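You operate a simulated robot arm through the tools that you are given. There is no shell and no other tool. Be economical: measure what you need, move in short steps, check, and stop when the job is done.

The job below is to be done with a simulated two-armed robot. You get a single attempt, and the scene is never put back.

## Task
Put one of the rivet magazines from the top of the assembly bench on top of the curing lamp. Shut the lid bench drawer. Take the handle cradle on the rubber mat and put it away on the top of the rack by marker one. Open the spares drawer, fetch the sachet from the top of the inspection bench and set it in the inside of the spares drawer, then shut the drawer. Take the colour chip that says "3" from the top of the end table and put it on the lower shelf of the packing bench. Open the yellow rail. Do these in any order. Set down upright: rivet magazine.

It is judged by the outcome, as a careful person would: the job done as asked, and still so three seconds after it is handed in. It fails if anything else is knocked over, pushed out of place, dropped, spilled or broken. Lids that push on must go on centred and level and be pressed home; caps that screw on are set level and turned clockwise until they are tight.

## Robot
Two 7-joint arms with two-finger parallel grippers on one trunk, on a base that drives. Base frame: it is fixed to the floor where the robot stands at the start and does not move with it; the origin is under the middle of the robot, x ahead of it, y to its left, z up. Readings come in m, degrees, newtons and seconds.
The left shoulder is at the start at [0.025, 0.101, 1.334], the right one opposite. With the tool pointing down near the work surface each hand reaches from about 0.1 to 0.3 m from the robot's upright axis, wherever it stands, measured 20 degrees to its own side. Places, roughly: colour chip [-3.25, -1.25, 0.75]; curing lamp [0.5, 3.5, 0.75]; handle cradle (9x6x3 cm) [-3.5, -0.6, 0.8]; inside of the spares drawer [-1.8, 0.8, 0.6]; lid bench drawer [0.3, 1.1, 0.7]; lower shelf of the packing bench [-3.7, 1.6, 0.3]; rivet magazine [0.75, -0.5, 0.75]; sachet (5x6x2 cm) [-3.5, -0.4, 0.8]; spares drawer [-1.9, 0.8, 0.6]; top of the rack by marker one [-0.3, -4.4, 0.6]; yellow rail [-1, 0.1, 1.6]. Payload 2.4 kg a hand.
The TCP of each hand is the grasp point between the finger pads, 0.024 m short of the fingertips. In the tool frame z runs along the fingers and y along their closing line. Largest opening 0.068 m; finger width 0.017, thickness 0.01; the body of the gripper, 0.04 by 0.07 m, starts 0.041 m behind the TCP.
Orientation is that of the tool frame in the base frame, as a unit quaternion [x, y, z, w]. With the fingers straight down and closing along the base's y, the tool's x points along the base's -x, its y along +y and its z along -z.

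## Interface
- The arms move only by the tool apply_moves. It takes "left_series", "right_series" or both (then of equal length, played together; a hand with none holds still); each is a list of rows, each a list of 7 numbers: the shift along the base's x, y, z in mm, then the turn, a rotation vector about the base's x, y, z in degrees, then the closure, from 0 (fully open) to 1 (shut). In form: [[x, y, z, wx, wy, wz, claw], ...]. A call has 1 to 12 rows; each row shifts and turns the commanded pose from where the row before left it. Rows are played at 5 a second. More than 0.05 m and 8.6 degrees between two rows, or a gripper value outside its range, and nothing of the call is played. Where a pose cannot be reached the arm comes as near as it can. A force on the tool above 40 N (or 10 N above the force at the start of the call, whichever is more), or a blocked arm, ends the call early, and 0.2 s more pass. Each finger travels about 0.072 m/s and halts on what it meets, pressing with about 29 N; the grip force reading is that of the motor and also rises with nothing between the fingers. The clock runs only during rows and for 0.2 s after the last one: add rows that do not move to give the fingers time. It gives the time, the measured TCP pose, the force on the tool (base axes), the opening and the grip force at its end, in the units of the frame above (readings bear some noise), with the torque about the TCP (base axes, N m) and any sound that the robot's microphone picked up.
- Cameras (640 x 400 px; columns grow to the right, rows downward): "scene" is now at [0.0201, 0.0562, 1.4478]; the picture's right is [1.00, -0.07, -0.00], its down [-0.07, -0.93, -0.36] and it looks along [0.03, 0.36, -0.93] (base axes); focal length 214 px, centre (320, 200). "left" rides on the left gripper at [0.084, -0.011, -0.075] in its tool frame; the picture's right is [0.13, 0.99, 0.00], its down [-0.60, 0.08, -0.79] and it looks along [-0.79, 0.10, 0.61] (tool axes); focal length 251 px, centre (320, 200). "right" rides on the right gripper at [0.084, 0.011, -0.075] in its tool frame; the picture's right is [-0.13, 0.99, 0.00], its down [-0.60, -0.08, -0.79] and it looks along [-0.79, -0.10, 0.61] (tool axes); focal length 251 px, centre (320, 200). There is no depth. A picture from a camera that has moved, and an enlarged one, comes with that camera's place and axes in the base frame and with its lens.
- snapshot(camera): a new picture of that camera. It takes no simulated time.
- raise_lower(by): slides the trunk up (or, below 0, down) by that many m; the arms and the scene camera ride with it, the base frame stays. It gives what a move gives, with no picture.
- steer(legs): drives the robot by 1 to 6 legs, each [ahead, left, turn to the left] in m, m and degrees, along the robot's own axes; the way and the turn of a leg run together, so that a leg with both is an arc; at most 1.5 m and 180 degrees a leg. The arms and the cameras ride along, it lands a little off, and it stops where it bumps. It gives what a move gives.
- turn_head(pan, tilt): turns the head with the scene camera to pan (to the left, within 86 degrees either way) and tilt (down, from -29 to 69), counted from straight ahead of the robot. It gives what a move gives.
- enlarge(camera, box): a new picture of the part [left, top, right, bottom] of that camera's present view, enlarged. It takes no simulated time.
- sign_off(): hands the job in; it is judged then, once.

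Work in short steps. Places have to be worked out from the pictures, the camera data and where the tool is seen: move nearer, look again, correct. Check each grasp and each placing, and mend what went wrong. You have 186 turns and 166 pictures in all, those below and enlarged ones among them. Open the grippers and draw the arms clear of the work before you hand the job in, unless the task says otherwise; then end with one line.

The tools are called after "Request:" as a command line: name --argument value ..., lists and objects as JSON in quotes. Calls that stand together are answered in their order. apply_moves: Moves the arms, as the interface text tells. Its arguments: {"type":"object","properties":{"left_series":{"type":"array","items":{"type":"array","items":{"type":"number"}}},"right_series":{"type":"array","items":{"type":"array","items":{"type":"number"}}}},"required":[]} The other tools are called the same way: raise_lower (by) slides the trunk up or down; steer (legs) drives the base; turn_head (pan, tilt) turns the head that bears the scene camera; snapshot (camera) takes a picture; enlarge (camera, box) takes an enlarged picture of a part of a camera's view; sign_off () hands the job in.

At the start:

```text
time_s: 0.0
left_position: [0.2257, -0.0235, 1.0008]
left_orientation: [0.0, 1.0, 0.004, 0.003]
left_force: [-1.2, -0.4, -0.5]
left_torque: [0.02, -0.01, 0.0]
left_width: 0.068
left_finger_force: 0.1
right_position: [0.2105, -0.3012, 1.0001]
right_orientation: [-0.001, 1.0, -0.001, 0.0]
right_force: [0.3, 0.1, 0.0]
right_torque: [0.04, -0.04, 0.01]
right_width: 0.068
right_finger_force: 0.1
trunk travel left (down, up): [-0.547, 0.303]
robot x, y, heading: [-0.003, 0.0014, 0.2]
head pan, tilt: [85.9, 68.8]
```

scene: 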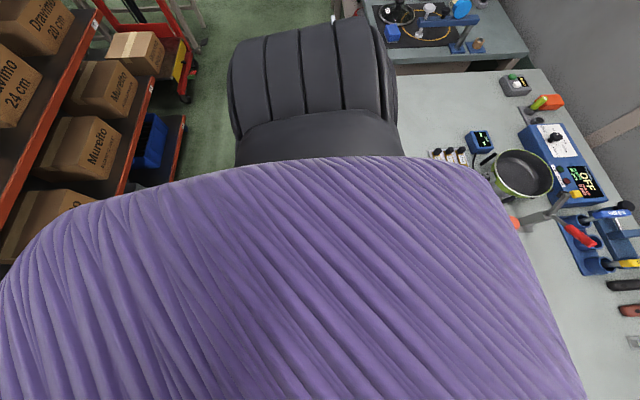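
right: 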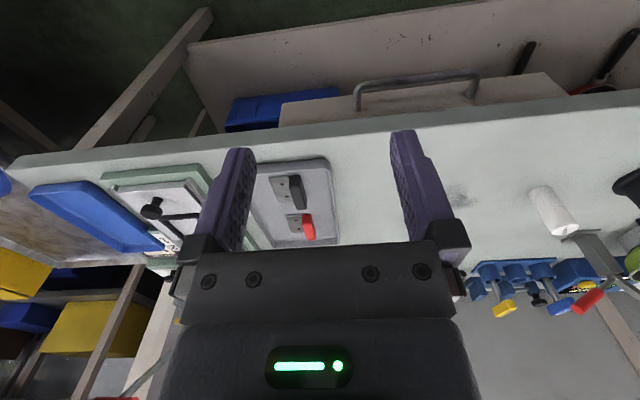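
left: 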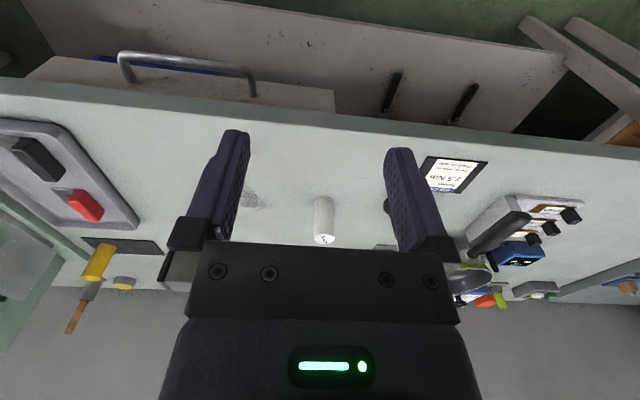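

The head faces left and down; I turn it ahead to survey the assembly bench.

Request:
turn_head --pan -20 --tilt 40

Request:
snapshot --camera "scene"

```text
time_s: 1.8
left_position: [0.2284, -0.0227, 0.9989]
left_orientation: [0.0, 1.0, 0.004, 0.003]
left_force: [1.1, 0.4, -0.4]
left_torque: [-0.03, 0.0, -0.01]
left_width: 0.0678
left_finger_force: 0.1
right_position: [0.2101, -0.2998, 0.9997]
right_orientation: [-0.001, 1.0, -0.001, 0.0]
right_force: [0.5, -0.2, 0.4]
right_torque: [-0.05, -0.02, 0.0]
right_width: 0.0679
right_finger_force: 0.1
trunk travel left (down, up): [-0.547, 0.303]
robot x, y, heading: [-0.0013, 0.0011, 0.1]
head pan, tilt: [-20.0, 40.0]
```

```text
162 pictures are left
camera scene: at [0.0961, -0.0286, 1.4839], right [-0.34, -0.94, 0.0], down [-0.6, 0.22, -0.77], along [0.72, -0.26, -0.64], focal length 214 px, centre (320, 200)
```

scene: 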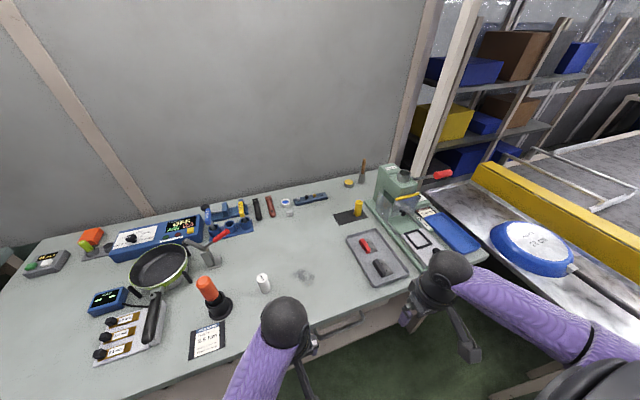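

I zoom on the right part of the bench to find rivet magazines.

Request:
enlarge --camera "scene" --box '[240, 150, 480, 300]'

Request:
enlarge --camera "scene" --box '[0, 180, 320, 380]'

```text
2.67 times, centred on (360, 225) of scene
camera zoom: at [0.0961, -0.0286, 1.4839], right [-0.34, -0.94, 0.0], down [-0.6, 0.22, -0.77], along [0.72, -0.26, -0.64], focal length 572 px, centre (213, 133)
```

zoom: 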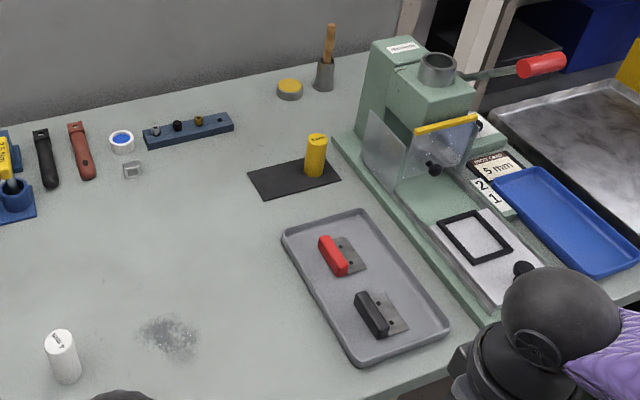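

```text
2.00 times, centred on (160, 280) of scene
camera zoom: at [0.0961, -0.0286, 1.4839], right [-0.34, -0.94, 0.0], down [-0.6, 0.22, -0.77], along [0.72, -0.26, -0.64], focal length 429 px, centre (640, 40)
```

zoom: 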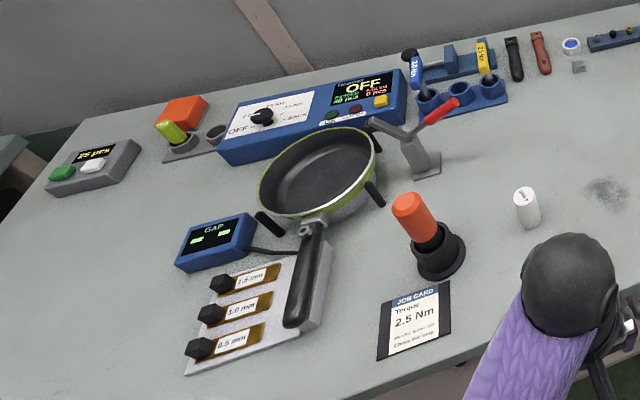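

I read the cylinders' labels.

Request:
enlarge --camera "scene" --box '[335, 190, 383, 220]'

Request:
enlarge --camera "scene" --box '[240, 265, 288, 295]'

```text
13.33 times, centred on (359, 205) of scene
camera zoom: at [0.0961, -0.0286, 1.4839], right [-0.34, -0.94, 0.0], down [-0.6, 0.22, -0.77], along [0.72, -0.26, -0.64], focal length 2860 px, centre (-200, 133)
```

zoom: 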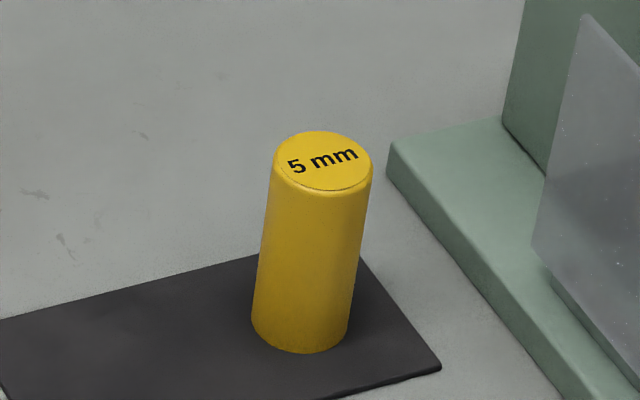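

```text
13.33 times, centred on (264, 280) of scene
camera zoom: at [0.0961, -0.0286, 1.4839], right [-0.34, -0.94, 0.0], down [-0.6, 0.22, -0.77], along [0.72, -0.26, -0.64], focal length 2860 px, centre (1067, -867)
```

zoom: 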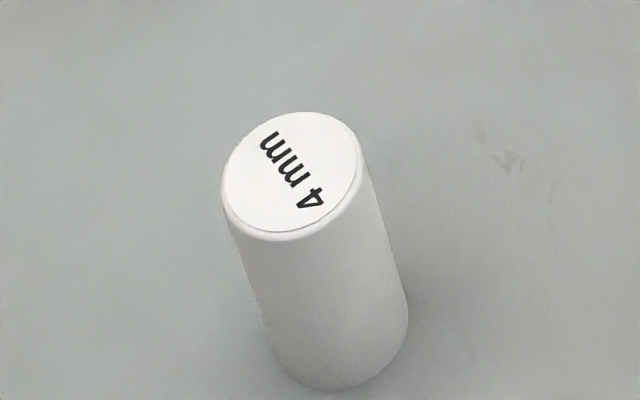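

Both cylinders are rivet magazines; the white 4 mm is about [0.525, 0.027], top z≈0.82. I test how far the left hand can reach forward at a safe height.

Request:
apply_moves --left_series '[[45, 8, 0, 0, 0, 0, 0], [45, 8, 0, 0, 0, 0, 0], [45, 8, 0, 0, 0, 0, 0], [45, 8, 0, 0, 0, 0, 0], [45, 8, 0, 0, 0, 0, 0], [45, 8, 0, 0, 0, 0, 0], [0, 0, 0, 0, 0, 0, 0], [0, 0, 0, 0, 0, 0, 0]]'

Request:
snapshot --camera "left"

```text
time_s: 3.6
left_position: [0.4415, 0.0335, 1.0114]
left_orientation: [-0.001, 1.0, 0.005, 0.001]
left_force: [0.2, 0.4, 0.2]
left_torque: [0.01, 0.02, -0.01]
left_width: 0.0679
left_finger_force: 0.0
left hand out of reach, approached as far as the arm can: row 5, 6
right_position: [0.2099, -0.301, 1.0007]
right_orientation: [-0.001, 1.0, -0.001, 0.0]
right_force: [-0.5, 0.2, 0.5]
right_torque: [-0.03, -0.03, -0.02]
right_width: 0.0681
right_finger_force: 0.1
trunk travel left (down, up): [-0.547, 0.303]
robot x, y, heading: [0.0018, -0.0019, -0.1]
head pan, tilt: [-20.0, 40.0]
```

```text
157 pictures are left
camera left: at [0.3573, 0.0231, 1.0869], right [-0.13, 0.99, 0.01], down [0.6, 0.07, 0.8], along [0.79, 0.11, -0.6], focal length 251 px, centre (320, 200)
```

left: 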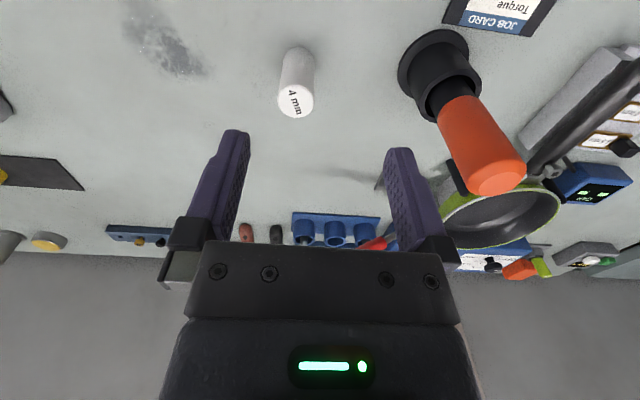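

Reach ends at x≈0.44 with tool down. I check how close the base is to the bench.

Request:
turn_head --pan 0 --tilt 69

Request:
snapshot --camera "scene"

```text
time_s: 4.6
left_position: [0.4418, 0.0323, 1.0125]
left_orientation: [0.0, 1.0, 0.005, 0.003]
left_force: [0.6, -0.3, -0.9]
left_torque: [-0.02, -0.01, -0.02]
left_width: 0.0677
left_finger_force: 0.1
right_position: [0.2109, -0.2999, 1.0008]
right_orientation: [-0.001, 1.0, 0.0, 0.0]
right_force: [0.2, 0.0, 0.5]
right_torque: [0.0, 0.0, -0.01]
right_width: 0.068
right_finger_force: 0.1
trunk travel left (down, up): [-0.547, 0.303]
robot x, y, heading: [0.0018, -0.0003, -0.1]
head pan, tilt: [0.0, 68.8]
```

```text
156 pictures are left
camera scene: at [0.0723, 0.0004, 1.4478], right [0.0, -1.0, 0.0], down [-0.93, 0.0, -0.36], along [0.36, 0.0, -0.93], focal length 214 px, centre (320, 200)
```

scene: 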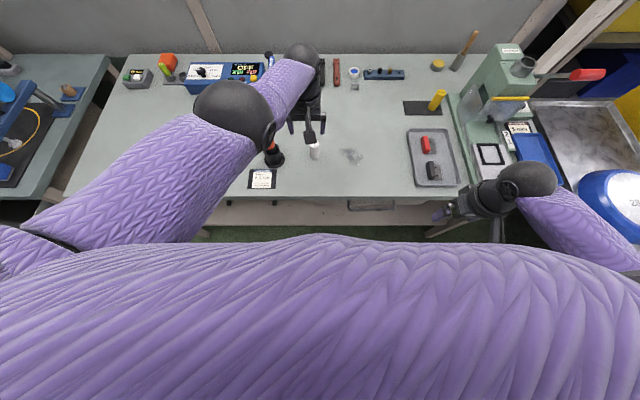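

There's about 0.35 m from axis to bench edge. I'll tilt the left tool 40° forward to gain reach, and then lower the trunk.

Request:
apply_moves --left_series '[[0, 0, 15, 0, -8, 0, 0], [0, 0, 15, 0, -8, 0, 0], [0, 0, 15, 0, -8, 0, 0], [0, 0, 15, 0, -8, 0, 0], [0, 0, 15, 0, -8, 0, 0], [0, 0, 0, 0, 0, 0, 0]]'

Request:
raise_lower --by -0.2

Request:
snapshot --camera "left"

```text
time_s: 6.0
left_position: [0.5534, 0.0411, 1.0639]
left_orientation: [-0.001, 0.939, 0.004, 0.345]
left_force: [0.1, 0.9, -0.2]
left_torque: [0.02, -0.01, -0.02]
left_width: 0.0679
left_finger_force: 0.0
left hand out of reach, approached as far as the arm can: row 1, 2, 3, 4, 5
right_position: [0.2114, -0.3002, 0.999]
right_orientation: [-0.001, 1.0, -0.001, 0.0]
right_force: [-0.2, 0.8, -0.4]
right_torque: [0.03, -0.03, 0.0]
right_width: 0.068
right_finger_force: 0.3
trunk travel left (down, up): [-0.547, 0.303]
robot x, y, heading: [0.0012, -0.0018, 0.2]
head pan, tilt: [0.0, 68.8]
```

```text
time_s: 7.9
left_position: [0.5568, 0.0425, 0.8441]
left_orientation: [-0.002, 0.945, 0.001, 0.326]
left_force: [-2.5, 5.1, 25.7]
left_torque: [-0.46, 1.69, -0.36]
left_width: 0.0681
left_finger_force: 0.1
right_position: [0.2096, -0.2997, 0.8053]
right_orientation: [-0.001, 1.0, -0.001, 0.001]
right_force: [-0.3, 0.0, 0.8]
right_torque: [-0.02, 0.0, 0.01]
right_width: 0.0681
right_finger_force: 0.1
trunk travel left (down, up): [-0.351, 0.498]
robot x, y, heading: [0.0006, 0.0016, 0.1]
head pan, tilt: [0.0, 68.8]
stopped: the force on the tool passed its limit at 58 N (the readings are from after the stop); the commanded pose is now the measured one
```

```text
155 pictures are left
camera left: at [0.444, 0.0322, 0.8532], right [-0.11, 0.99, -0.08], down [-0.01, 0.08, 1.0], along [0.99, 0.11, 0.0], focal length 251 px, centre (320, 200)
```

left: 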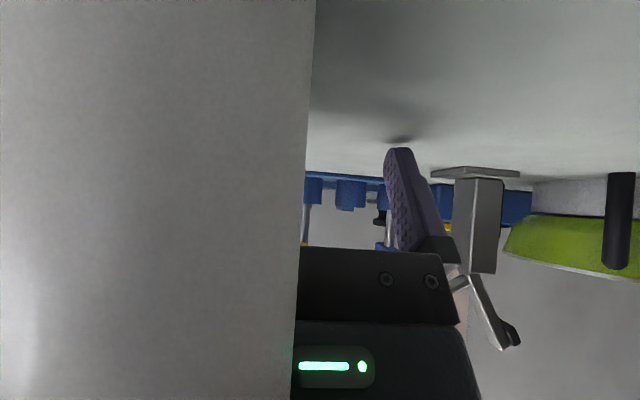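

The lowered hand pressed something (26 N up) — likely the magazine's top. I raise the trunk straight back and look.

Request:
raise_lower --by 0.15

Request:
snapshot --camera "left"

Request:
snapshot --camera "scene"

```text
time_s: 9.7
left_position: [0.5575, 0.042, 1.0156]
left_orientation: [-0.002, 0.939, 0.003, 0.344]
left_force: [-0.3, 0.1, -1.0]
left_torque: [-0.04, -0.04, 0.02]
left_width: 0.0677
left_finger_force: 0.1
right_position: [0.2105, -0.2991, 0.9544]
right_orientation: [0.0, 1.0, 0.0, -0.001]
right_force: [0.2, -0.9, 0.6]
right_torque: [0.03, -0.02, 0.0]
right_width: 0.068
right_finger_force: 0.1
trunk travel left (down, up): [-0.501, 0.348]
robot x, y, heading: [-0.0056, 0.0017, 0.0]
head pan, tilt: [0.0, 68.8]
```

```text
154 pictures are left
camera left: at [0.4445, 0.0317, 1.0204], right [-0.1, 0.99, -0.08], down [-0.05, 0.08, 1.0], along [0.99, 0.11, 0.04], focal length 251 px, centre (320, 200)
```

left: 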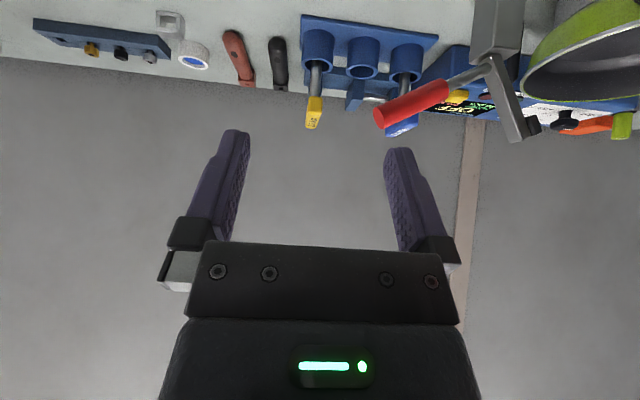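

```text
153 pictures are left
camera scene: at [0.0757, 0.0005, 1.4024], right [0.0, -1.0, 0.0], down [-0.93, 0.0, -0.36], along [0.36, 0.0, -0.93], focal length 214 px, centre (320, 200)
```

scene: 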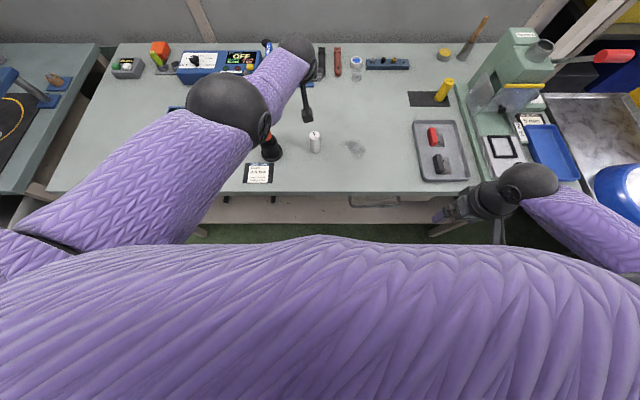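

The magazine still stands at about [0.53, 0.02]. I back the hand off and re-aim, so that it comes in behind the fingers rather than from above.

Request:
apply_moves --left_series '[[-35, -7, 0, 0, 0, 0, 0], [-35, -7, 0, 0, 0, 0, 0], [-37, -7, 0, 0, 0, 0, 0], [0, 0, 0, 0, 0, 0, 0]]'

Request:
raise_lower --by -0.1

Request:
snapshot --camera "left"

```text
time_s: 10.7
left_position: [0.5252, -0.0081, 0.9879]
left_orientation: [-0.002, 0.939, 0.002, 0.343]
left_force: [-0.2, -0.3, -0.8]
left_torque: [0.01, 0.01, 0.01]
left_width: 0.0678
left_finger_force: 0.1
left hand out of reach, approached as far as the arm can: row 1, 2, 3
right_position: [0.2095, -0.301, 0.9559]
right_orientation: [-0.001, 1.0, 0.0, 0.0]
right_force: [0.3, 0.3, -0.3]
right_torque: [-0.03, 0.04, 0.0]
right_width: 0.0679
right_finger_force: 0.1
trunk travel left (down, up): [-0.501, 0.348]
robot x, y, heading: [-0.0021, -0.004, -0.2]
head pan, tilt: [0.0, 68.8]
```

```text
time_s: 12.0
left_position: [0.5246, -0.0091, 0.873]
left_orientation: [-0.002, 0.944, 0.002, 0.331]
left_force: [0.4, -0.1, -0.2]
left_torque: [0.01, -0.01, -0.02]
left_width: 0.0681
left_finger_force: 0.0
right_position: [0.2107, -0.3002, 0.8546]
right_orientation: [-0.001, 1.0, 0.0, -0.001]
right_force: [-0.4, 1.0, -0.6]
right_torque: [0.03, 0.02, 0.01]
right_width: 0.068
right_finger_force: 0.1
trunk travel left (down, up): [-0.401, 0.448]
robot x, y, heading: [0.0025, 0.0023, -0.0]
head pan, tilt: [0.0, 68.8]
```

```text
152 pictures are left
camera left: at [0.4119, -0.0188, 0.8796], right [-0.11, 0.99, -0.08], down [-0.02, 0.08, 1.0], along [0.99, 0.11, 0.01], focal length 251 px, centre (320, 200)
```

left: 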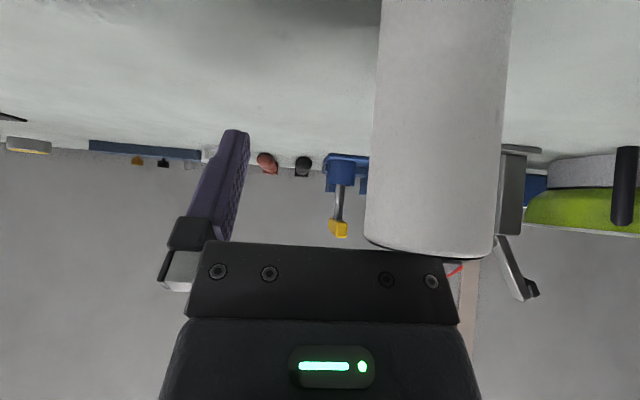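

Triangulating, the bench top is really at z≈0.83 (the earlier contact was fingertips on bench), magazine at about [0.475, 0.02], top ≈0.895. I raise the hand away first.

Request:
apply_moves --left_series '[[0, 0, 40, 0, 0, 0, 0], [0, 0, 40, 0, 0, 0, 0], [0, 0, 20, 0, 0, 0, 0], [0, 0, 0, 0, 0, 0, 0]]'

```text
time_s: 13.0
left_position: [0.5507, -0.0207, 0.9628]
left_orientation: [-0.002, 0.944, 0.003, 0.33]
left_force: [-0.8, 0.5, 0.1]
left_torque: [0.02, -0.02, 0.02]
left_width: 0.068
left_finger_force: 0.1
left hand out of reach, approached as far as the arm can: row 1, 2, 3
right_position: [0.2099, -0.3004, 0.8539]
right_orientation: [-0.002, 1.0, 0.001, -0.001]
right_force: [0.0, -0.2, 0.0]
right_torque: [0.01, -0.03, 0.01]
right_width: 0.0678
right_finger_force: 0.0
trunk travel left (down, up): [-0.401, 0.448]
robot x, y, heading: [-0.0012, -0.001, 0.2]
head pan, tilt: [0.0, 68.8]
```

I bring the command back within reach, moving the hand back in x.

Request:
apply_moves --left_series '[[-45, 0, 0, 0, 0, 0, 0], [-45, 0, 0, 0, 0, 0, 0], [-45, 0, 0, 0, 0, 0, 0], [0, 0, 0, 0, 0, 0, 0]]'

```text
time_s: 14.0
left_position: [0.5487, -0.0246, 0.9615]
left_orientation: [-0.003, 0.944, 0.002, 0.331]
left_force: [-0.7, 0.1, -0.3]
left_torque: [0.03, 0.01, 0.02]
left_width: 0.0681
left_finger_force: 0.1
left hand out of reach, approached as far as the arm can: row 1, 2, 3
right_position: [0.2104, -0.3008, 0.8533]
right_orientation: [-0.001, 1.0, 0.0, 0.0]
right_force: [0.3, 0.3, 0.0]
right_torque: [-0.01, -0.04, 0.0]
right_width: 0.0679
right_finger_force: 0.1
trunk travel left (down, up): [-0.401, 0.448]
robot x, y, heading: [-0.0006, -0.0017, -0.3]
head pan, tilt: [0.0, 68.8]
```

The outward tilt seems to be the limit when the arm is folded. I undo the tilt, keeping the height.

Request:
apply_moves --left_series '[[0, 0, 0, 0, 8, 0, 0], [0, 0, 0, 0, 8, 0, 0], [0, 0, 0, 0, 8, 0, 0], [0, 0, 0, 0, 8, 0, 0], [0, 0, 0, 0, 6, 0, 0], [0, 0, 0, 0, 0, 0, 0]]'

```text
time_s: 15.4
left_position: [0.4712, 0.0108, 0.9727]
left_orientation: [-0.001, 1.0, 0.003, 0.02]
left_force: [-0.3, 0.3, -0.4]
left_torque: [-0.04, 0.01, 0.05]
left_width: 0.068
left_finger_force: 0.0
left hand out of reach, approached as far as the arm can: row 1, 2, 3, 4, 5
right_position: [0.2114, -0.2997, 0.854]
right_orientation: [-0.001, 1.0, 0.0, -0.001]
right_force: [0.7, 0.2, 0.4]
right_torque: [0.02, 0.01, 0.0]
right_width: 0.0681
right_finger_force: 0.0
trunk travel left (down, up): [-0.401, 0.448]
robot x, y, heading: [-0.0011, 0.0009, 0.1]
head pan, tilt: [0.0, 68.8]
```

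The arm is simply too folded (wrist at shoulder height). I command forward to the presumed magazine x to resync the command with the reading.

Request:
apply_moves --left_series '[[45, 0, 0, 0, 0, 0, 0], [45, 0, 0, 0, 0, 0, 0], [45, 0, 0, 0, 0, 0, 0], [20, 0, 0, 0, 2, 0, 0], [0, 0, 0, 0, 0, 0, 0]]'

Request:
snapshot --camera "left"

```text
time_s: 16.6
left_position: [0.472, 0.0315, 0.9782]
left_orientation: [-0.002, 1.0, 0.004, -0.012]
left_force: [0.2, -0.6, 0.6]
left_torque: [-0.04, -0.01, -0.03]
left_width: 0.0677
left_finger_force: 0.1
left hand out of reach, approached as far as the arm can: row 1, 2, 3, 4
right_position: [0.2098, -0.2998, 0.8544]
right_orientation: [-0.001, 1.0, -0.001, -0.001]
right_force: [0.1, -0.7, 0.8]
right_torque: [0.0, -0.01, -0.01]
right_width: 0.0681
right_finger_force: 0.1
trunk travel left (down, up): [-0.401, 0.448]
robot x, y, heading: [-0.0004, -0.0009, -0.1]
head pan, tilt: [0.0, 68.8]
```

```text
151 pictures are left
camera left: at [0.3902, 0.0221, 1.0566], right [-0.13, 0.99, 0.01], down [0.62, 0.08, 0.78], along [0.77, 0.11, -0.63], focal length 251 px, centre (320, 200)
```

left: 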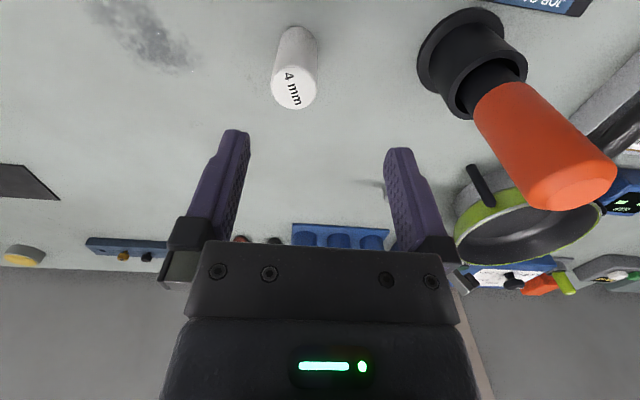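

Magazine confirmed at [0.475, 0.018]; hand is above it. I descend partway, watching the reading.

Request:
apply_moves --left_series '[[0, 0, -25, 0, 0, 0, 0], [0, 0, -25, 0, 0, 0, 0], [0, 0, 0, 0, 0, 0, 0]]'

```text
time_s: 17.4
left_position: [0.4634, 0.0325, 0.9315]
left_orientation: [-0.002, 1.0, 0.002, -0.012]
left_force: [0.7, -0.2, 0.1]
left_torque: [0.0, 0.0, 0.01]
left_width: 0.0681
left_finger_force: 0.1
left hand out of reach, approached as far as the arm can: row 2
right_position: [0.2095, -0.2997, 0.8546]
right_orientation: [0.0, 1.0, 0.001, -0.001]
right_force: [-0.2, 0.4, -0.4]
right_torque: [0.03, 0.03, -0.01]
right_width: 0.0679
right_finger_force: 0.1
trunk travel left (down, up): [-0.401, 0.448]
robot x, y, heading: [0.0005, 0.0027, -0.0]
head pan, tilt: [0.0, 68.8]
```

Command and reading nearly agree. I tilt 16° outward for reach and shift y to 0.018, still above the magazine.

Request:
apply_moves --left_series '[[0, -7, 0, 0, -8, 0, 0], [0, -7, 0, 0, -8, 0, 0], [0, 0, 0, 0, 0, 0, 0], [0, 0, 0, 0, 0, 0, 0]]'

Request:
snapshot --camera "left"

```text
time_s: 18.4
left_position: [0.4637, 0.0183, 0.9298]
left_orientation: [-0.003, 0.992, 0.003, 0.126]
left_force: [0.0, 1.1, -0.6]
left_torque: [0.03, -0.02, 0.02]
left_width: 0.068
left_finger_force: 0.1
right_position: [0.2105, -0.3, 0.8542]
right_orientation: [-0.001, 1.0, -0.001, -0.001]
right_force: [0.6, -0.3, 0.6]
right_torque: [0.01, 0.0, 0.0]
right_width: 0.0683
right_finger_force: 0.1
trunk travel left (down, up): [-0.401, 0.448]
robot x, y, heading: [0.0005, 0.0019, 0.3]
head pan, tilt: [0.0, 68.8]
```

```text
150 pictures are left
camera left: at [0.3633, 0.0089, 0.9836], right [-0.13, 0.99, -0.03], down [0.38, 0.08, 0.92], along [0.91, 0.11, -0.39], focal length 251 px, centre (320, 200)
```

left: 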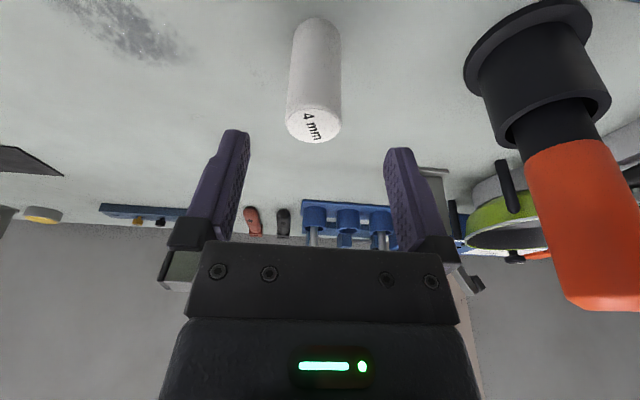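

Centred. I descend 55 mm and 6 mm forward, then check.

Request:
apply_moves --left_series '[[2, 0, -20, 0, 0, 0, 0], [2, 0, -20, 0, 0, 0, 0], [2, 0, -15, 0, 0, 0, 0], [0, 0, 0, 0, 0, 0, 0]]'

Request:
snapshot --camera "left"

```text
time_s: 19.4
left_position: [0.4686, 0.0173, 0.8753]
left_orientation: [-0.001, 0.992, 0.003, 0.127]
left_force: [0.3, 0.6, 0.8]
left_torque: [0.03, 0.0, 0.01]
left_width: 0.0682
left_finger_force: 0.0
right_position: [0.2102, -0.3004, 0.8548]
right_orientation: [-0.001, 1.0, 0.001, -0.001]
right_force: [-0.4, -0.1, -0.3]
right_torque: [0.02, -0.01, 0.0]
right_width: 0.068
right_finger_force: 0.1
trunk travel left (down, up): [-0.401, 0.448]
robot x, y, heading: [0.0024, 0.0025, -0.2]
head pan, tilt: [0.0, 68.8]
```

```text
149 pictures are left
camera left: at [0.3688, 0.0075, 0.9277], right [-0.13, 0.99, -0.03], down [0.38, 0.08, 0.92], along [0.91, 0.11, -0.39], focal length 251 px, centre (320, 200)
```

left: 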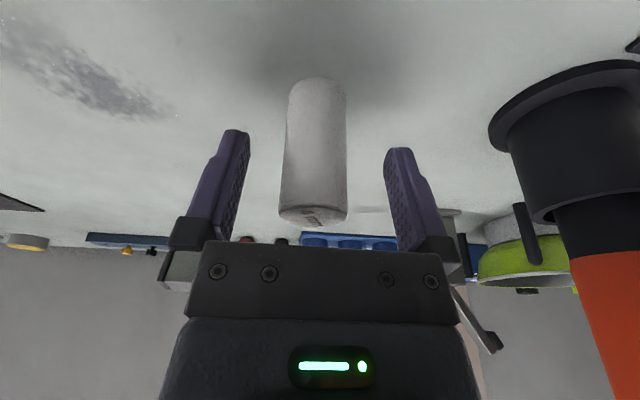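

The magazine sits between the fingers. I close.

Request:
apply_moves --left_series '[[0, 0, 0, 0, 0, 0, 0.5], [0, 0, 0, 0, 0, 0, 1], [0, 0, 0, 0, 0, 0, 1], [0, 0, 0, 0, 0, 0, 1]]'

Request:
snapshot --camera "left"

```text
time_s: 20.4
left_position: [0.4697, 0.0171, 0.8766]
left_orientation: [-0.002, 0.992, 0.002, 0.127]
left_force: [0.1, 0.4, 1.8]
left_torque: [-0.06, -0.02, 0.02]
left_width: 0.0311
left_finger_force: 28.8
right_position: [0.2097, -0.2996, 0.8551]
right_orientation: [0.0, 1.0, -0.001, -0.001]
right_force: [-1.2, 0.5, -0.3]
right_torque: [0.02, 0.0, 0.01]
right_width: 0.0679
right_finger_force: 0.1
trunk travel left (down, up): [-0.401, 0.448]
robot x, y, heading: [0.0034, 0.0035, 0.1]
head pan, tilt: [0.0, 68.8]
```

```text
148 pictures are left
camera left: at [0.3689, 0.0075, 0.928], right [-0.13, 0.99, -0.03], down [0.38, 0.08, 0.92], along [0.91, 0.11, -0.39], focal length 251 px, centre (320, 200)
```

left: 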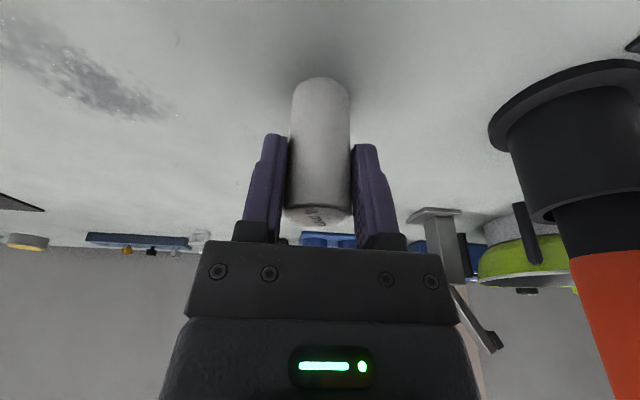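

Firm grip at 31 mm. I raise the trunk 0.15 to lift it off.

Request:
raise_lower --by 0.15

Request:
apply_moves --left_series '[[-40, 20, 0, 0, 4, 0, 1], [-40, 20, 0, 0, 4, 0, 1], [-40, 20, 0, 0, 4, 0, 1], [-40, 20, 0, 0, 3, 0, 1], [-40, 20, 0, 0, 0, 0, 1], [0, 0, 0, 0, 0, 0, 1]]'

Request:
snapshot --camera "left"

```text
time_s: 22.2
left_position: [0.4711, 0.0185, 1.0251]
left_orientation: [-0.001, 0.992, 0.003, 0.127]
left_force: [-0.5, 0.1, 1.3]
left_torque: [-0.02, -0.04, 0.02]
left_width: 0.0001
left_finger_force: 23.3
right_position: [0.2111, -0.3016, 1.0053]
right_orientation: [0.0, 1.0, -0.001, 0.0]
right_force: [-0.6, 0.4, -0.5]
right_torque: [-0.03, 0.0, -0.01]
right_width: 0.0679
right_finger_force: 0.1
trunk travel left (down, up): [-0.551, 0.298]
robot x, y, heading: [-0.0009, -0.0003, 0.1]
head pan, tilt: [0.0, 68.8]
```

```text
time_s: 23.2
left_position: [0.3216, 0.1286, 1.0308]
left_orientation: [-0.017, 0.999, 0.029, 0.024]
left_force: [5.2, -2.3, -3.8]
left_torque: [0.24, -0.03, 0.35]
left_width: 0.0
left_finger_force: 23.1
right_position: [0.2105, -0.3008, 1.0042]
right_orientation: [-0.001, 1.0, -0.002, 0.0]
right_force: [-0.7, 0.2, 1.1]
right_torque: [0.0, 0.0, 0.0]
right_width: 0.0679
right_finger_force: 0.1
trunk travel left (down, up): [-0.551, 0.298]
robot x, y, heading: [0.0021, 0.0027, -0.1]
head pan, tilt: [0.0, 68.8]
stopped in row 5 (left hand): the force on the tool passed its limit at 59 N (the readings are from after the stop); the commanded pose is now the measured one
```

```text
147 pictures are left
camera left: at [0.2344, 0.1119, 1.1011], right [-0.16, 0.98, 0.05], down [0.56, 0.05, 0.82], along [0.81, 0.16, -0.56], focal length 251 px, centre (320, 200)
```

left: 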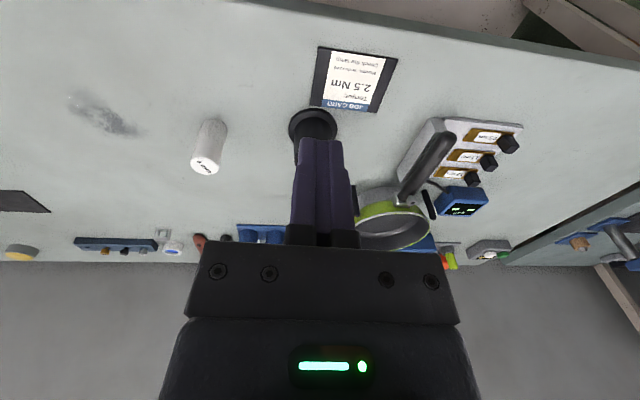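

The magazine slipped out (still standing) and I touched the orange-topped tool. I lift straight up and look.

Request:
apply_moves --left_series '[[0, 0, 30, 0, 0, 0, 1], [0, 0, 30, 0, 0, 0, 1], [0, 0, 30, 0, 0, 0, 0.5], [0, 0, 0, 0, 0, 0, 0]]'

Request:
snapshot --camera "left"

Request:
snapshot --camera "scene"

```text
time_s: 23.5
left_position: [0.3205, 0.1416, 1.034]
left_orientation: [-0.024, 0.998, 0.05, 0.026]
left_force: [6.5, -1.2, -4.4]
left_torque: [0.09, -0.08, 0.18]
left_width: 0.0
left_finger_force: 23.4
left hand out of reach, approached as far as the arm can: row 1
right_position: [0.2106, -0.3003, 1.0038]
right_orientation: [0.0, 1.0, -0.001, -0.001]
right_force: [-1.1, 0.3, 0.1]
right_torque: [0.0, 0.03, -0.02]
right_width: 0.0681
right_finger_force: 0.1
trunk travel left (down, up): [-0.551, 0.298]
robot x, y, heading: [-0.0006, -0.0001, -0.1]
head pan, tilt: [0.0, 68.8]
stopped in row 1 (left hand): the force on the tool passed its limit at 68 N (the readings are from after the stop); the commanded pose is now the measured one
```

```text
146 pictures are left
camera left: at [0.2338, 0.1214, 1.1035], right [-0.18, 0.98, 0.09], down [0.56, 0.02, 0.83], along [0.81, 0.2, -0.55], focal length 251 px, centre (320, 200)
```

left: 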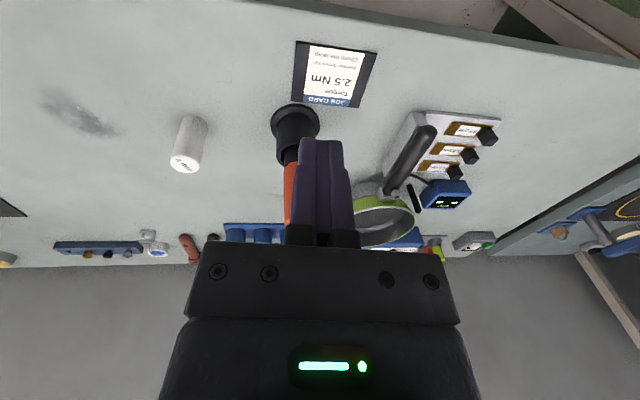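

```text
145 pictures are left
camera scene: at [0.0716, 0.0006, 1.4526], right [0.0, -1.0, 0.0], down [-0.93, 0.0, -0.36], along [0.36, 0.0, -0.93], focal length 214 px, centre (320, 200)
```

scene: 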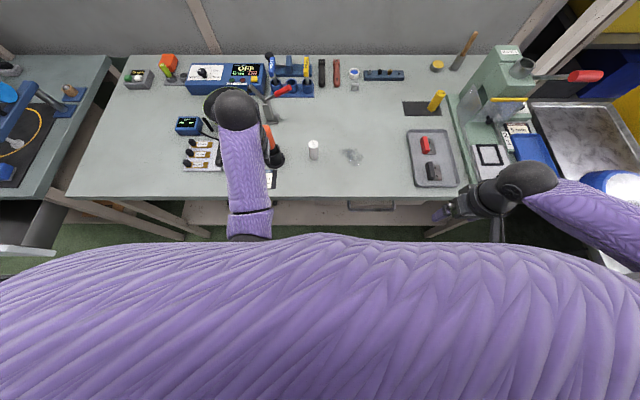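

Nothing is toppled. Contact is likely the arm's own elbow on the torso; I move the hand forward and right, away.

Request:
apply_moves --left_series '[[10, -20, 0, 0, 0, 0, 1], [10, -20, 0, 0, 0, 0, 1], [0, -20, 0, 0, 0, 0, 1], [0, 0, 0, 0, 0, 0, 1]]'

```text
time_s: 24.7
left_position: [0.3441, 0.1125, 1.0295]
left_orientation: [-0.034, 0.995, 0.086, 0.027]
left_force: [-0.2, 0.0, 0.3]
left_torque: [0.0, -0.02, 0.02]
left_width: 0.0001
left_finger_force: 23.9
right_position: [0.2111, -0.3007, 1.0044]
right_orientation: [0.001, 1.0, -0.001, -0.001]
right_force: [-0.3, 0.0, 0.6]
right_torque: [-0.03, 0.03, -0.01]
right_width: 0.0682
right_finger_force: 0.0
trunk travel left (down, up): [-0.551, 0.298]
robot x, y, heading: [0.0016, 0.0009, -0.0]
head pan, tilt: [0.0, 68.8]
stopped in row 4 (left hand): the arm was blocked; the commanded pose is now the measured one
```

Free of force but blocked. I try going back up and forward the way it came.

Request:
apply_moves --left_series '[[30, 0, 0, 0, 0, 0, 1], [30, -10, 0, 0, 0, 0, 1], [30, -20, 0, 0, 0, 0, 1], [0, 0, 0, 0, 0, 0, 1]]'

Request:
snapshot --camera "left"

```text
time_s: 25.7
left_position: [0.4325, 0.0789, 1.0273]
left_orientation: [-0.034, 0.996, 0.082, 0.027]
left_force: [-0.4, -0.1, -0.8]
left_torque: [0.03, 0.0, 0.03]
left_width: 0.0
left_finger_force: 24.2
right_position: [0.2099, -0.2998, 1.0055]
right_orientation: [-0.001, 1.0, -0.001, -0.001]
right_force: [-0.5, -0.1, 0.5]
right_torque: [-0.02, -0.01, 0.01]
right_width: 0.068
right_finger_force: 0.1
trunk travel left (down, up): [-0.551, 0.298]
robot x, y, heading: [0.0004, 0.0023, 0.0]
head pan, tilt: [0.0, 68.8]
```

```text
144 pictures are left
camera left: at [0.3462, 0.0515, 1.0953], right [-0.2, 0.97, 0.15], down [0.56, -0.02, 0.83], along [0.8, 0.25, -0.54], focal length 251 px, centre (320, 200)
```

left: 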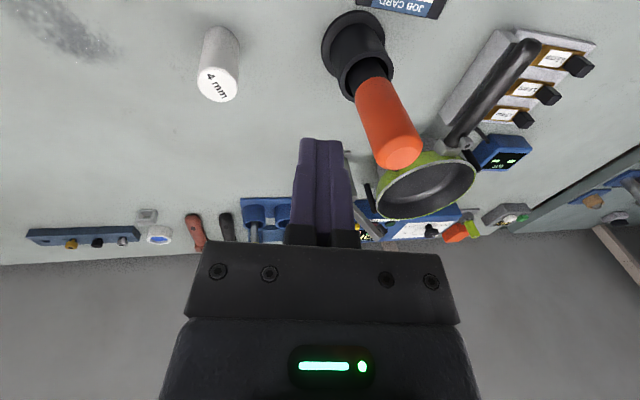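

All standing. I straighten the tool, open the fingers and go back above the magazine.

Request:
apply_moves --left_series '[[0, -20, 0, -4.7, 1.5, -2, 0.5], [0, -20, 0, -4.7, 1.6, -1.9, 0], [15, -21, 0, 0, -6, 0, 0], [10, 0, 0, 0, -6, 0, 0], [10, 0, 0, 0, 0, 0, 0], [0, 0, 0, 0, 0, 0, 0]]'

```text
time_s: 27.1
left_position: [0.4687, 0.0181, 1.0271]
left_orientation: [0.001, 0.995, 0.0, 0.104]
left_force: [-0.5, -0.8, 0.1]
left_torque: [-0.02, -0.01, -0.02]
left_width: 0.0679
left_finger_force: 0.0
right_position: [0.2096, -0.3004, 1.0035]
right_orientation: [0.0, 1.0, -0.001, -0.001]
right_force: [0.2, -0.9, 0.7]
right_torque: [-0.04, -0.01, 0.02]
right_width: 0.068
right_finger_force: 0.0
trunk travel left (down, up): [-0.551, 0.298]
robot x, y, heading: [0.0007, -0.002, 0.0]
head pan, tilt: [0.0, 68.8]
```

The hand is at [0.469, 0.018, 1.027] with 12° tilt. I lower the trunk 0.16, so the TCP goes to about 0.867.

Request:
raise_lower --by -0.1

Request:
snapshot --camera "left"

```text
time_s: 28.5
left_position: [0.4673, 0.0197, 0.9258]
left_orientation: [0.0, 0.995, 0.0, 0.104]
left_force: [-0.7, -0.3, 0.3]
left_torque: [0.03, 0.0, -0.01]
left_width: 0.0678
left_finger_force: 0.1
right_position: [0.2104, -0.3002, 0.9044]
right_orientation: [0.0, 1.0, 0.0, 0.0]
right_force: [1.0, 0.1, -0.6]
right_torque: [0.0, 0.0, 0.03]
right_width: 0.0679
right_finger_force: 0.0
trunk travel left (down, up): [-0.451, 0.398]
robot x, y, heading: [-0.0035, 0.0001, -0.2]
head pan, tilt: [0.0, 68.8]
```

```text
143 pictures are left
camera left: at [0.3697, 0.0097, 0.9838], right [-0.13, 0.99, -0.03], down [0.43, 0.08, 0.9], along [0.9, 0.1, -0.43], focal length 251 px, centre (320, 200)
```

left: 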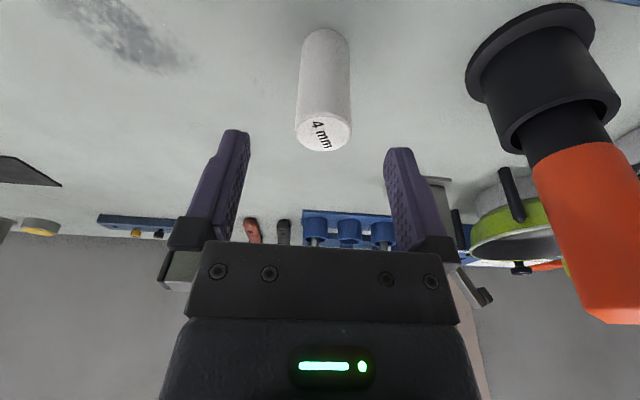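

The magazine axis is more like [0.481, 0.022]; the earlier grip was 10 mm short, on the pad edge. I correct and descend to z 0.862.

Request:
apply_moves --left_series '[[7, 1, 0, 0, 0, 0, 0], [7, 1, -20, 0, 0, 0, 0], [0, 0, -22, 0, 0, 0, 0], [0, 0, -22, 0, 0, 0, 0], [0, 0, 0, 0, 0, 0, 0]]'

Request:
snapshot --camera "left"

```text
time_s: 29.7
left_position: [0.4581, 0.0296, 0.8713]
left_orientation: [0.0, 0.995, 0.0, 0.104]
left_force: [-0.5, 0.5, 0.5]
left_torque: [0.01, 0.0, -0.01]
left_width: 0.0683
left_finger_force: 0.0
left hand out of reach, approached as far as the arm can: row 2, 3, 4
right_position: [0.2096, -0.3009, 0.9047]
right_orientation: [-0.001, 1.0, -0.002, -0.001]
right_force: [0.1, 0.2, 1.2]
right_torque: [-0.01, 0.01, -0.01]
right_width: 0.0678
right_finger_force: 0.1
trunk travel left (down, up): [-0.451, 0.398]
robot x, y, heading: [-0.0, 0.0002, 0.3]
head pan, tilt: [0.0, 68.8]
```

```text
142 pictures are left
camera left: at [0.3602, 0.02, 0.9273], right [-0.13, 0.99, -0.03], down [0.43, 0.08, 0.9], along [0.9, 0.1, -0.43], focal length 251 px, centre (320, 200)
```

left: 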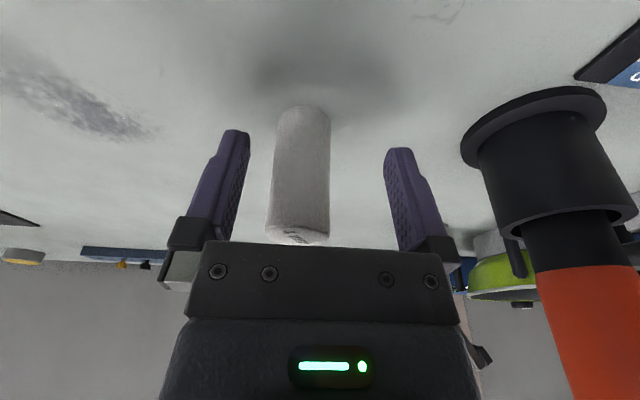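

Reach is short by ~2 cm. I raise the hand 50 mm, then lower the trunk 50 mm to get more reach.

Request:
apply_moves --left_series '[[0, 0, 25, 0, 0, 0, 0], [0, 0, 25, 0, 0, 0, 0], [0, 0, 0, 0, 0, 0, 0]]'

Request:
raise_lower --by -0.05

```text
time_s: 30.5
left_position: [0.4588, 0.0311, 0.9184]
left_orientation: [0.001, 0.995, 0.0, 0.103]
left_force: [-0.8, 0.5, -1.2]
left_torque: [-0.03, -0.01, 0.01]
left_width: 0.0683
left_finger_force: 0.0
right_position: [0.2107, -0.3002, 0.904]
right_orientation: [-0.001, 1.0, -0.001, 0.0]
right_force: [0.0, 0.3, -0.3]
right_torque: [-0.01, 0.01, -0.01]
right_width: 0.0682
right_finger_force: 0.0
trunk travel left (down, up): [-0.451, 0.398]
robot x, y, heading: [-0.0034, -0.0034, 0.0]
head pan, tilt: [0.0, 68.8]
```

```text
time_s: 31.4
left_position: [0.4575, 0.0318, 0.873]
left_orientation: [0.0, 0.995, 0.0, 0.104]
left_force: [-0.6, -0.5, 0.1]
left_torque: [0.01, -0.03, 0.0]
left_width: 0.0679
left_finger_force: 0.0
right_position: [0.2106, -0.2998, 0.8547]
right_orientation: [0.0, 1.0, -0.001, 0.0]
right_force: [-0.1, -0.4, 0.2]
right_torque: [0.04, -0.02, 0.01]
right_width: 0.0681
right_finger_force: 0.0
trunk travel left (down, up): [-0.401, 0.448]
robot x, y, heading: [0.0035, 0.0002, 0.1]
head pan, tilt: [0.0, 68.8]
```

The command tracks what was reached. Now I shift to x 0.482, y 0.022, z 0.862.

Request:
apply_moves --left_series '[[8, -3, -4, 0, 0, 0, 0], [8, -3, -4, 0, 0, 0, 0], [8, -3, -4, 0, 0, 0, 0], [0, 0, 0, 0, 0, 0, 0]]'

Request:
snapshot --camera "left"

```text
time_s: 32.4
left_position: [0.478, 0.0239, 0.8612]
left_orientation: [0.001, 0.995, 0.0, 0.104]
left_force: [-0.3, -0.3, 0.3]
left_torque: [0.02, -0.02, 0.02]
left_width: 0.0682
left_finger_force: 0.1
left hand out of reach, approached as far as the arm can: row 3
right_position: [0.2108, -0.3011, 0.8538]
right_orientation: [-0.001, 1.0, -0.001, 0.0]
right_force: [0.3, 0.1, 0.1]
right_torque: [0.04, -0.02, 0.0]
right_width: 0.0682
right_finger_force: 0.1
trunk travel left (down, up): [-0.401, 0.448]
robot x, y, heading: [0.0001, 0.0012, 0.1]
head pan, tilt: [0.0, 68.8]
```

```text
141 pictures are left
camera left: at [0.3804, 0.0145, 0.9185], right [-0.13, 0.99, -0.03], down [0.43, 0.08, 0.9], along [0.9, 0.1, -0.43], focal length 251 px, centre (320, 200)
```

left: 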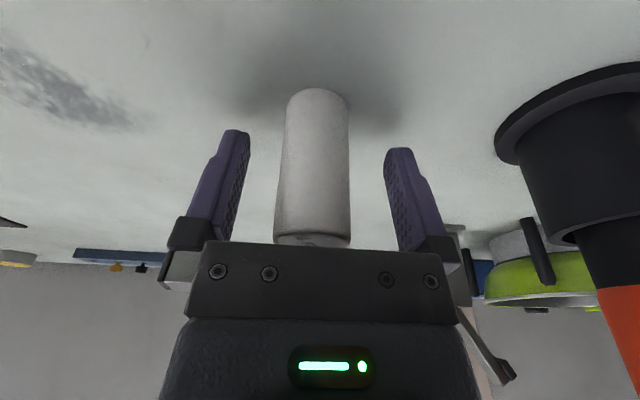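

Now aligned within 3 mm. I close and lift gently 30 mm.

Request:
apply_moves --left_series '[[0, 0, 0, 0, 0, 0, 0.5], [0, 0, 0, 0, 0, 0, 1], [0, 0, 0, 0, 0, 0, 1], [0, 0, 0, 0, 0, 0, 1], [0, 0, 10, 0, 0, 0, 1], [0, 0, 10, 0, 0, 0, 1], [0, 0, 10, 0, 0, 0, 1], [0, 0, 0, 0, 0, 0, 1]]'

Request:
snapshot --camera "left"

```text
time_s: 34.2
left_position: [0.4784, 0.0253, 0.8926]
left_orientation: [0.001, 0.995, 0.0, 0.104]
left_force: [-0.4, -0.1, -1.9]
left_torque: [-0.04, -0.02, -0.01]
left_width: 0.0312
left_finger_force: 28.8
right_position: [0.2104, -0.3, 0.8536]
right_orientation: [-0.001, 1.0, -0.001, -0.001]
right_force: [0.6, 0.2, 0.2]
right_torque: [-0.03, 0.01, -0.03]
right_width: 0.0681
right_finger_force: 0.1
trunk travel left (down, up): [-0.401, 0.448]
robot x, y, heading: [-0.0017, 0.0004, 0.2]
head pan, tilt: [0.0, 68.8]
```

```text
140 pictures are left
camera left: at [0.3799, 0.0154, 0.9492], right [-0.12, 0.99, -0.03], down [0.43, 0.08, 0.9], along [0.9, 0.1, -0.43], focal length 251 px, centre (320, 200)
```

left: 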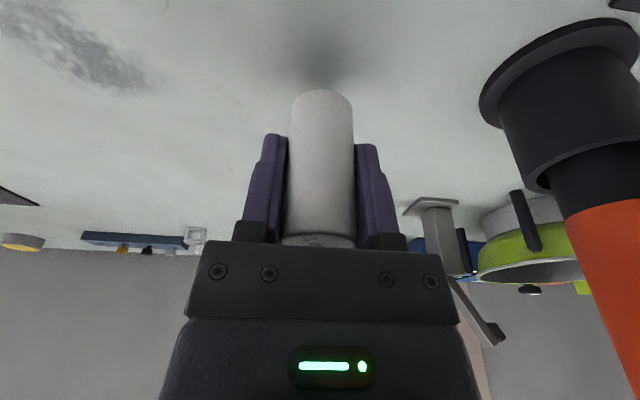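

It's held. I lift with the trunk and watch the width.

Request:
raise_lower --by 0.12

```text
time_s: 35.7
left_position: [0.4777, 0.0232, 1.0132]
left_orientation: [0.001, 0.994, -0.001, 0.105]
left_force: [-0.1, 0.1, -0.8]
left_torque: [0.02, 0.0, 0.03]
left_width: 0.0314
left_finger_force: 29.5
right_position: [0.2097, -0.3007, 0.976]
right_orientation: [0.001, 1.0, 0.0, -0.001]
right_force: [-0.7, -0.7, -0.2]
right_torque: [0.02, -0.01, 0.0]
right_width: 0.068
right_finger_force: 0.1
trunk travel left (down, up): [-0.521, 0.328]
robot x, y, heading: [-0.001, -0.0003, 0.0]
head pan, tilt: [0.0, 68.8]
```

Held securely. Now I back off 0.3 m and survey to the left for the route to the curing lamp.

Request:
steer --legs '[[-0.25, 0, 0]]'

Request:
turn_head --pan 60 --tilt 25

Request:
snapshot --camera "scene"

```text
time_s: 37.5
left_position: [0.2298, 0.0256, 1.0131]
left_orientation: [-0.002, 0.995, 0.001, 0.104]
left_force: [-0.4, -0.3, -1.6]
left_torque: [0.02, 0.02, 0.02]
left_width: 0.0311
left_finger_force: 28.6
right_position: [-0.0367, -0.2996, 0.975]
right_orientation: [-0.002, 1.0, 0.0, -0.002]
right_force: [0.4, 0.2, 0.3]
right_torque: [-0.03, 0.02, -0.01]
right_width: 0.0679
right_finger_force: 0.2
trunk travel left (down, up): [-0.521, 0.328]
robot x, y, heading: [-0.2477, -0.0014, 0.1]
head pan, tilt: [0.0, 68.8]
```

```text
time_s: 38.8
left_position: [0.229, 0.0248, 1.0124]
left_orientation: [-0.002, 0.995, 0.001, 0.104]
left_force: [0.2, 0.2, -1.8]
left_torque: [-0.01, 0.03, 0.02]
left_width: 0.0308
left_finger_force: 28.7
right_position: [-0.0355, -0.3002, 0.9751]
right_orientation: [-0.003, 1.0, -0.002, -0.001]
right_force: [0.4, -0.1, 0.0]
right_torque: [0.01, 0.02, 0.01]
right_width: 0.0682
right_finger_force: 0.1
trunk travel left (down, up): [-0.521, 0.328]
robot x, y, heading: [-0.2449, 0.0012, 0.4]
head pan, tilt: [60.0, 25.0]
```

```text
139 pictures are left
camera scene: at [-0.1834, 0.0798, 1.4819], right [0.87, -0.5, 0.0], down [-0.21, -0.37, -0.91], along [0.45, 0.79, -0.42], focal length 214 px, centre (320, 200)
```

scene: 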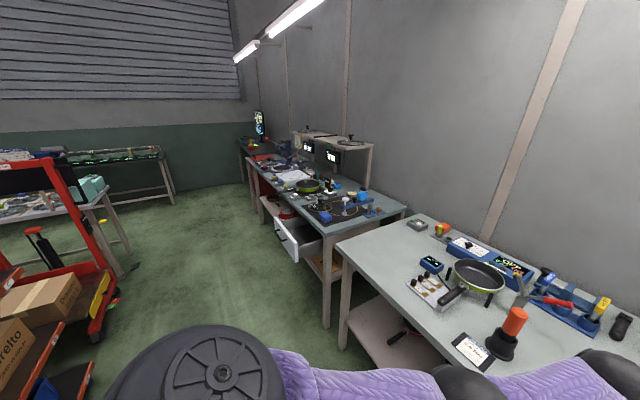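

The route along the benches is clear. I back a little more, turn left 90°, and drive along y.

Request:
steer --legs '[[-0.17, 0, 0], [0, 0, 90], [1.3, 0, 0]]'

Request:
turn_head --pan -10 --tilt 20

Request:
snapshot --camera "scene"

```text
time_s: 50.0
left_position: [-0.3624, 1.7426, 1.0109]
left_orientation: [-0.686, 0.72, 0.071, 0.074]
left_force: [0.0, -0.2, -0.6]
left_torque: [0.0, 0.02, 0.04]
left_width: 0.0307
left_finger_force: 28.6
right_position: [-0.0521, 1.46, 0.9742]
right_orientation: [-0.689, 0.725, -0.001, 0.0]
right_force: [0.6, 0.3, -0.3]
right_torque: [0.01, 0.02, 0.01]
right_width: 0.0683
right_finger_force: 0.0
trunk travel left (down, up): [-0.521, 0.328]
robot x, y, heading: [-0.3659, 1.2652, 87.3]
head pan, tilt: [60.0, 25.0]
```

```text
time_s: 51.4
left_position: [-0.3627, 1.7427, 1.0119]
left_orientation: [-0.685, 0.721, 0.072, 0.075]
left_force: [-0.6, 0.5, -1.2]
left_torque: [-0.01, -0.03, -0.01]
left_width: 0.0313
left_finger_force: 29.2
right_position: [-0.0524, 1.4596, 0.9746]
right_orientation: [-0.689, 0.724, -0.001, 0.0]
right_force: [0.2, 0.4, 0.3]
right_torque: [0.03, 0.06, -0.02]
right_width: 0.068
right_finger_force: 0.0
trunk travel left (down, up): [-0.521, 0.328]
robot x, y, heading: [-0.365, 1.2621, 87.3]
head pan, tilt: [-10.0, 20.0]
```

```text
138 pictures are left
camera scene: at [-0.3411, 1.3749, 1.49], right [0.98, -0.22, 0.0], down [-0.08, -0.33, -0.94], along [0.21, 0.92, -0.34], focal length 214 px, centre (320, 200)
```

scene: 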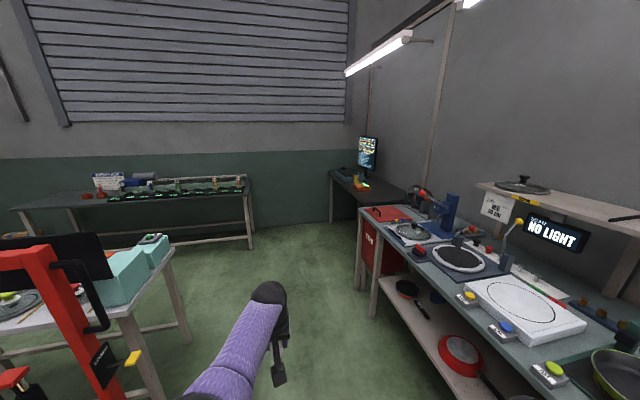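

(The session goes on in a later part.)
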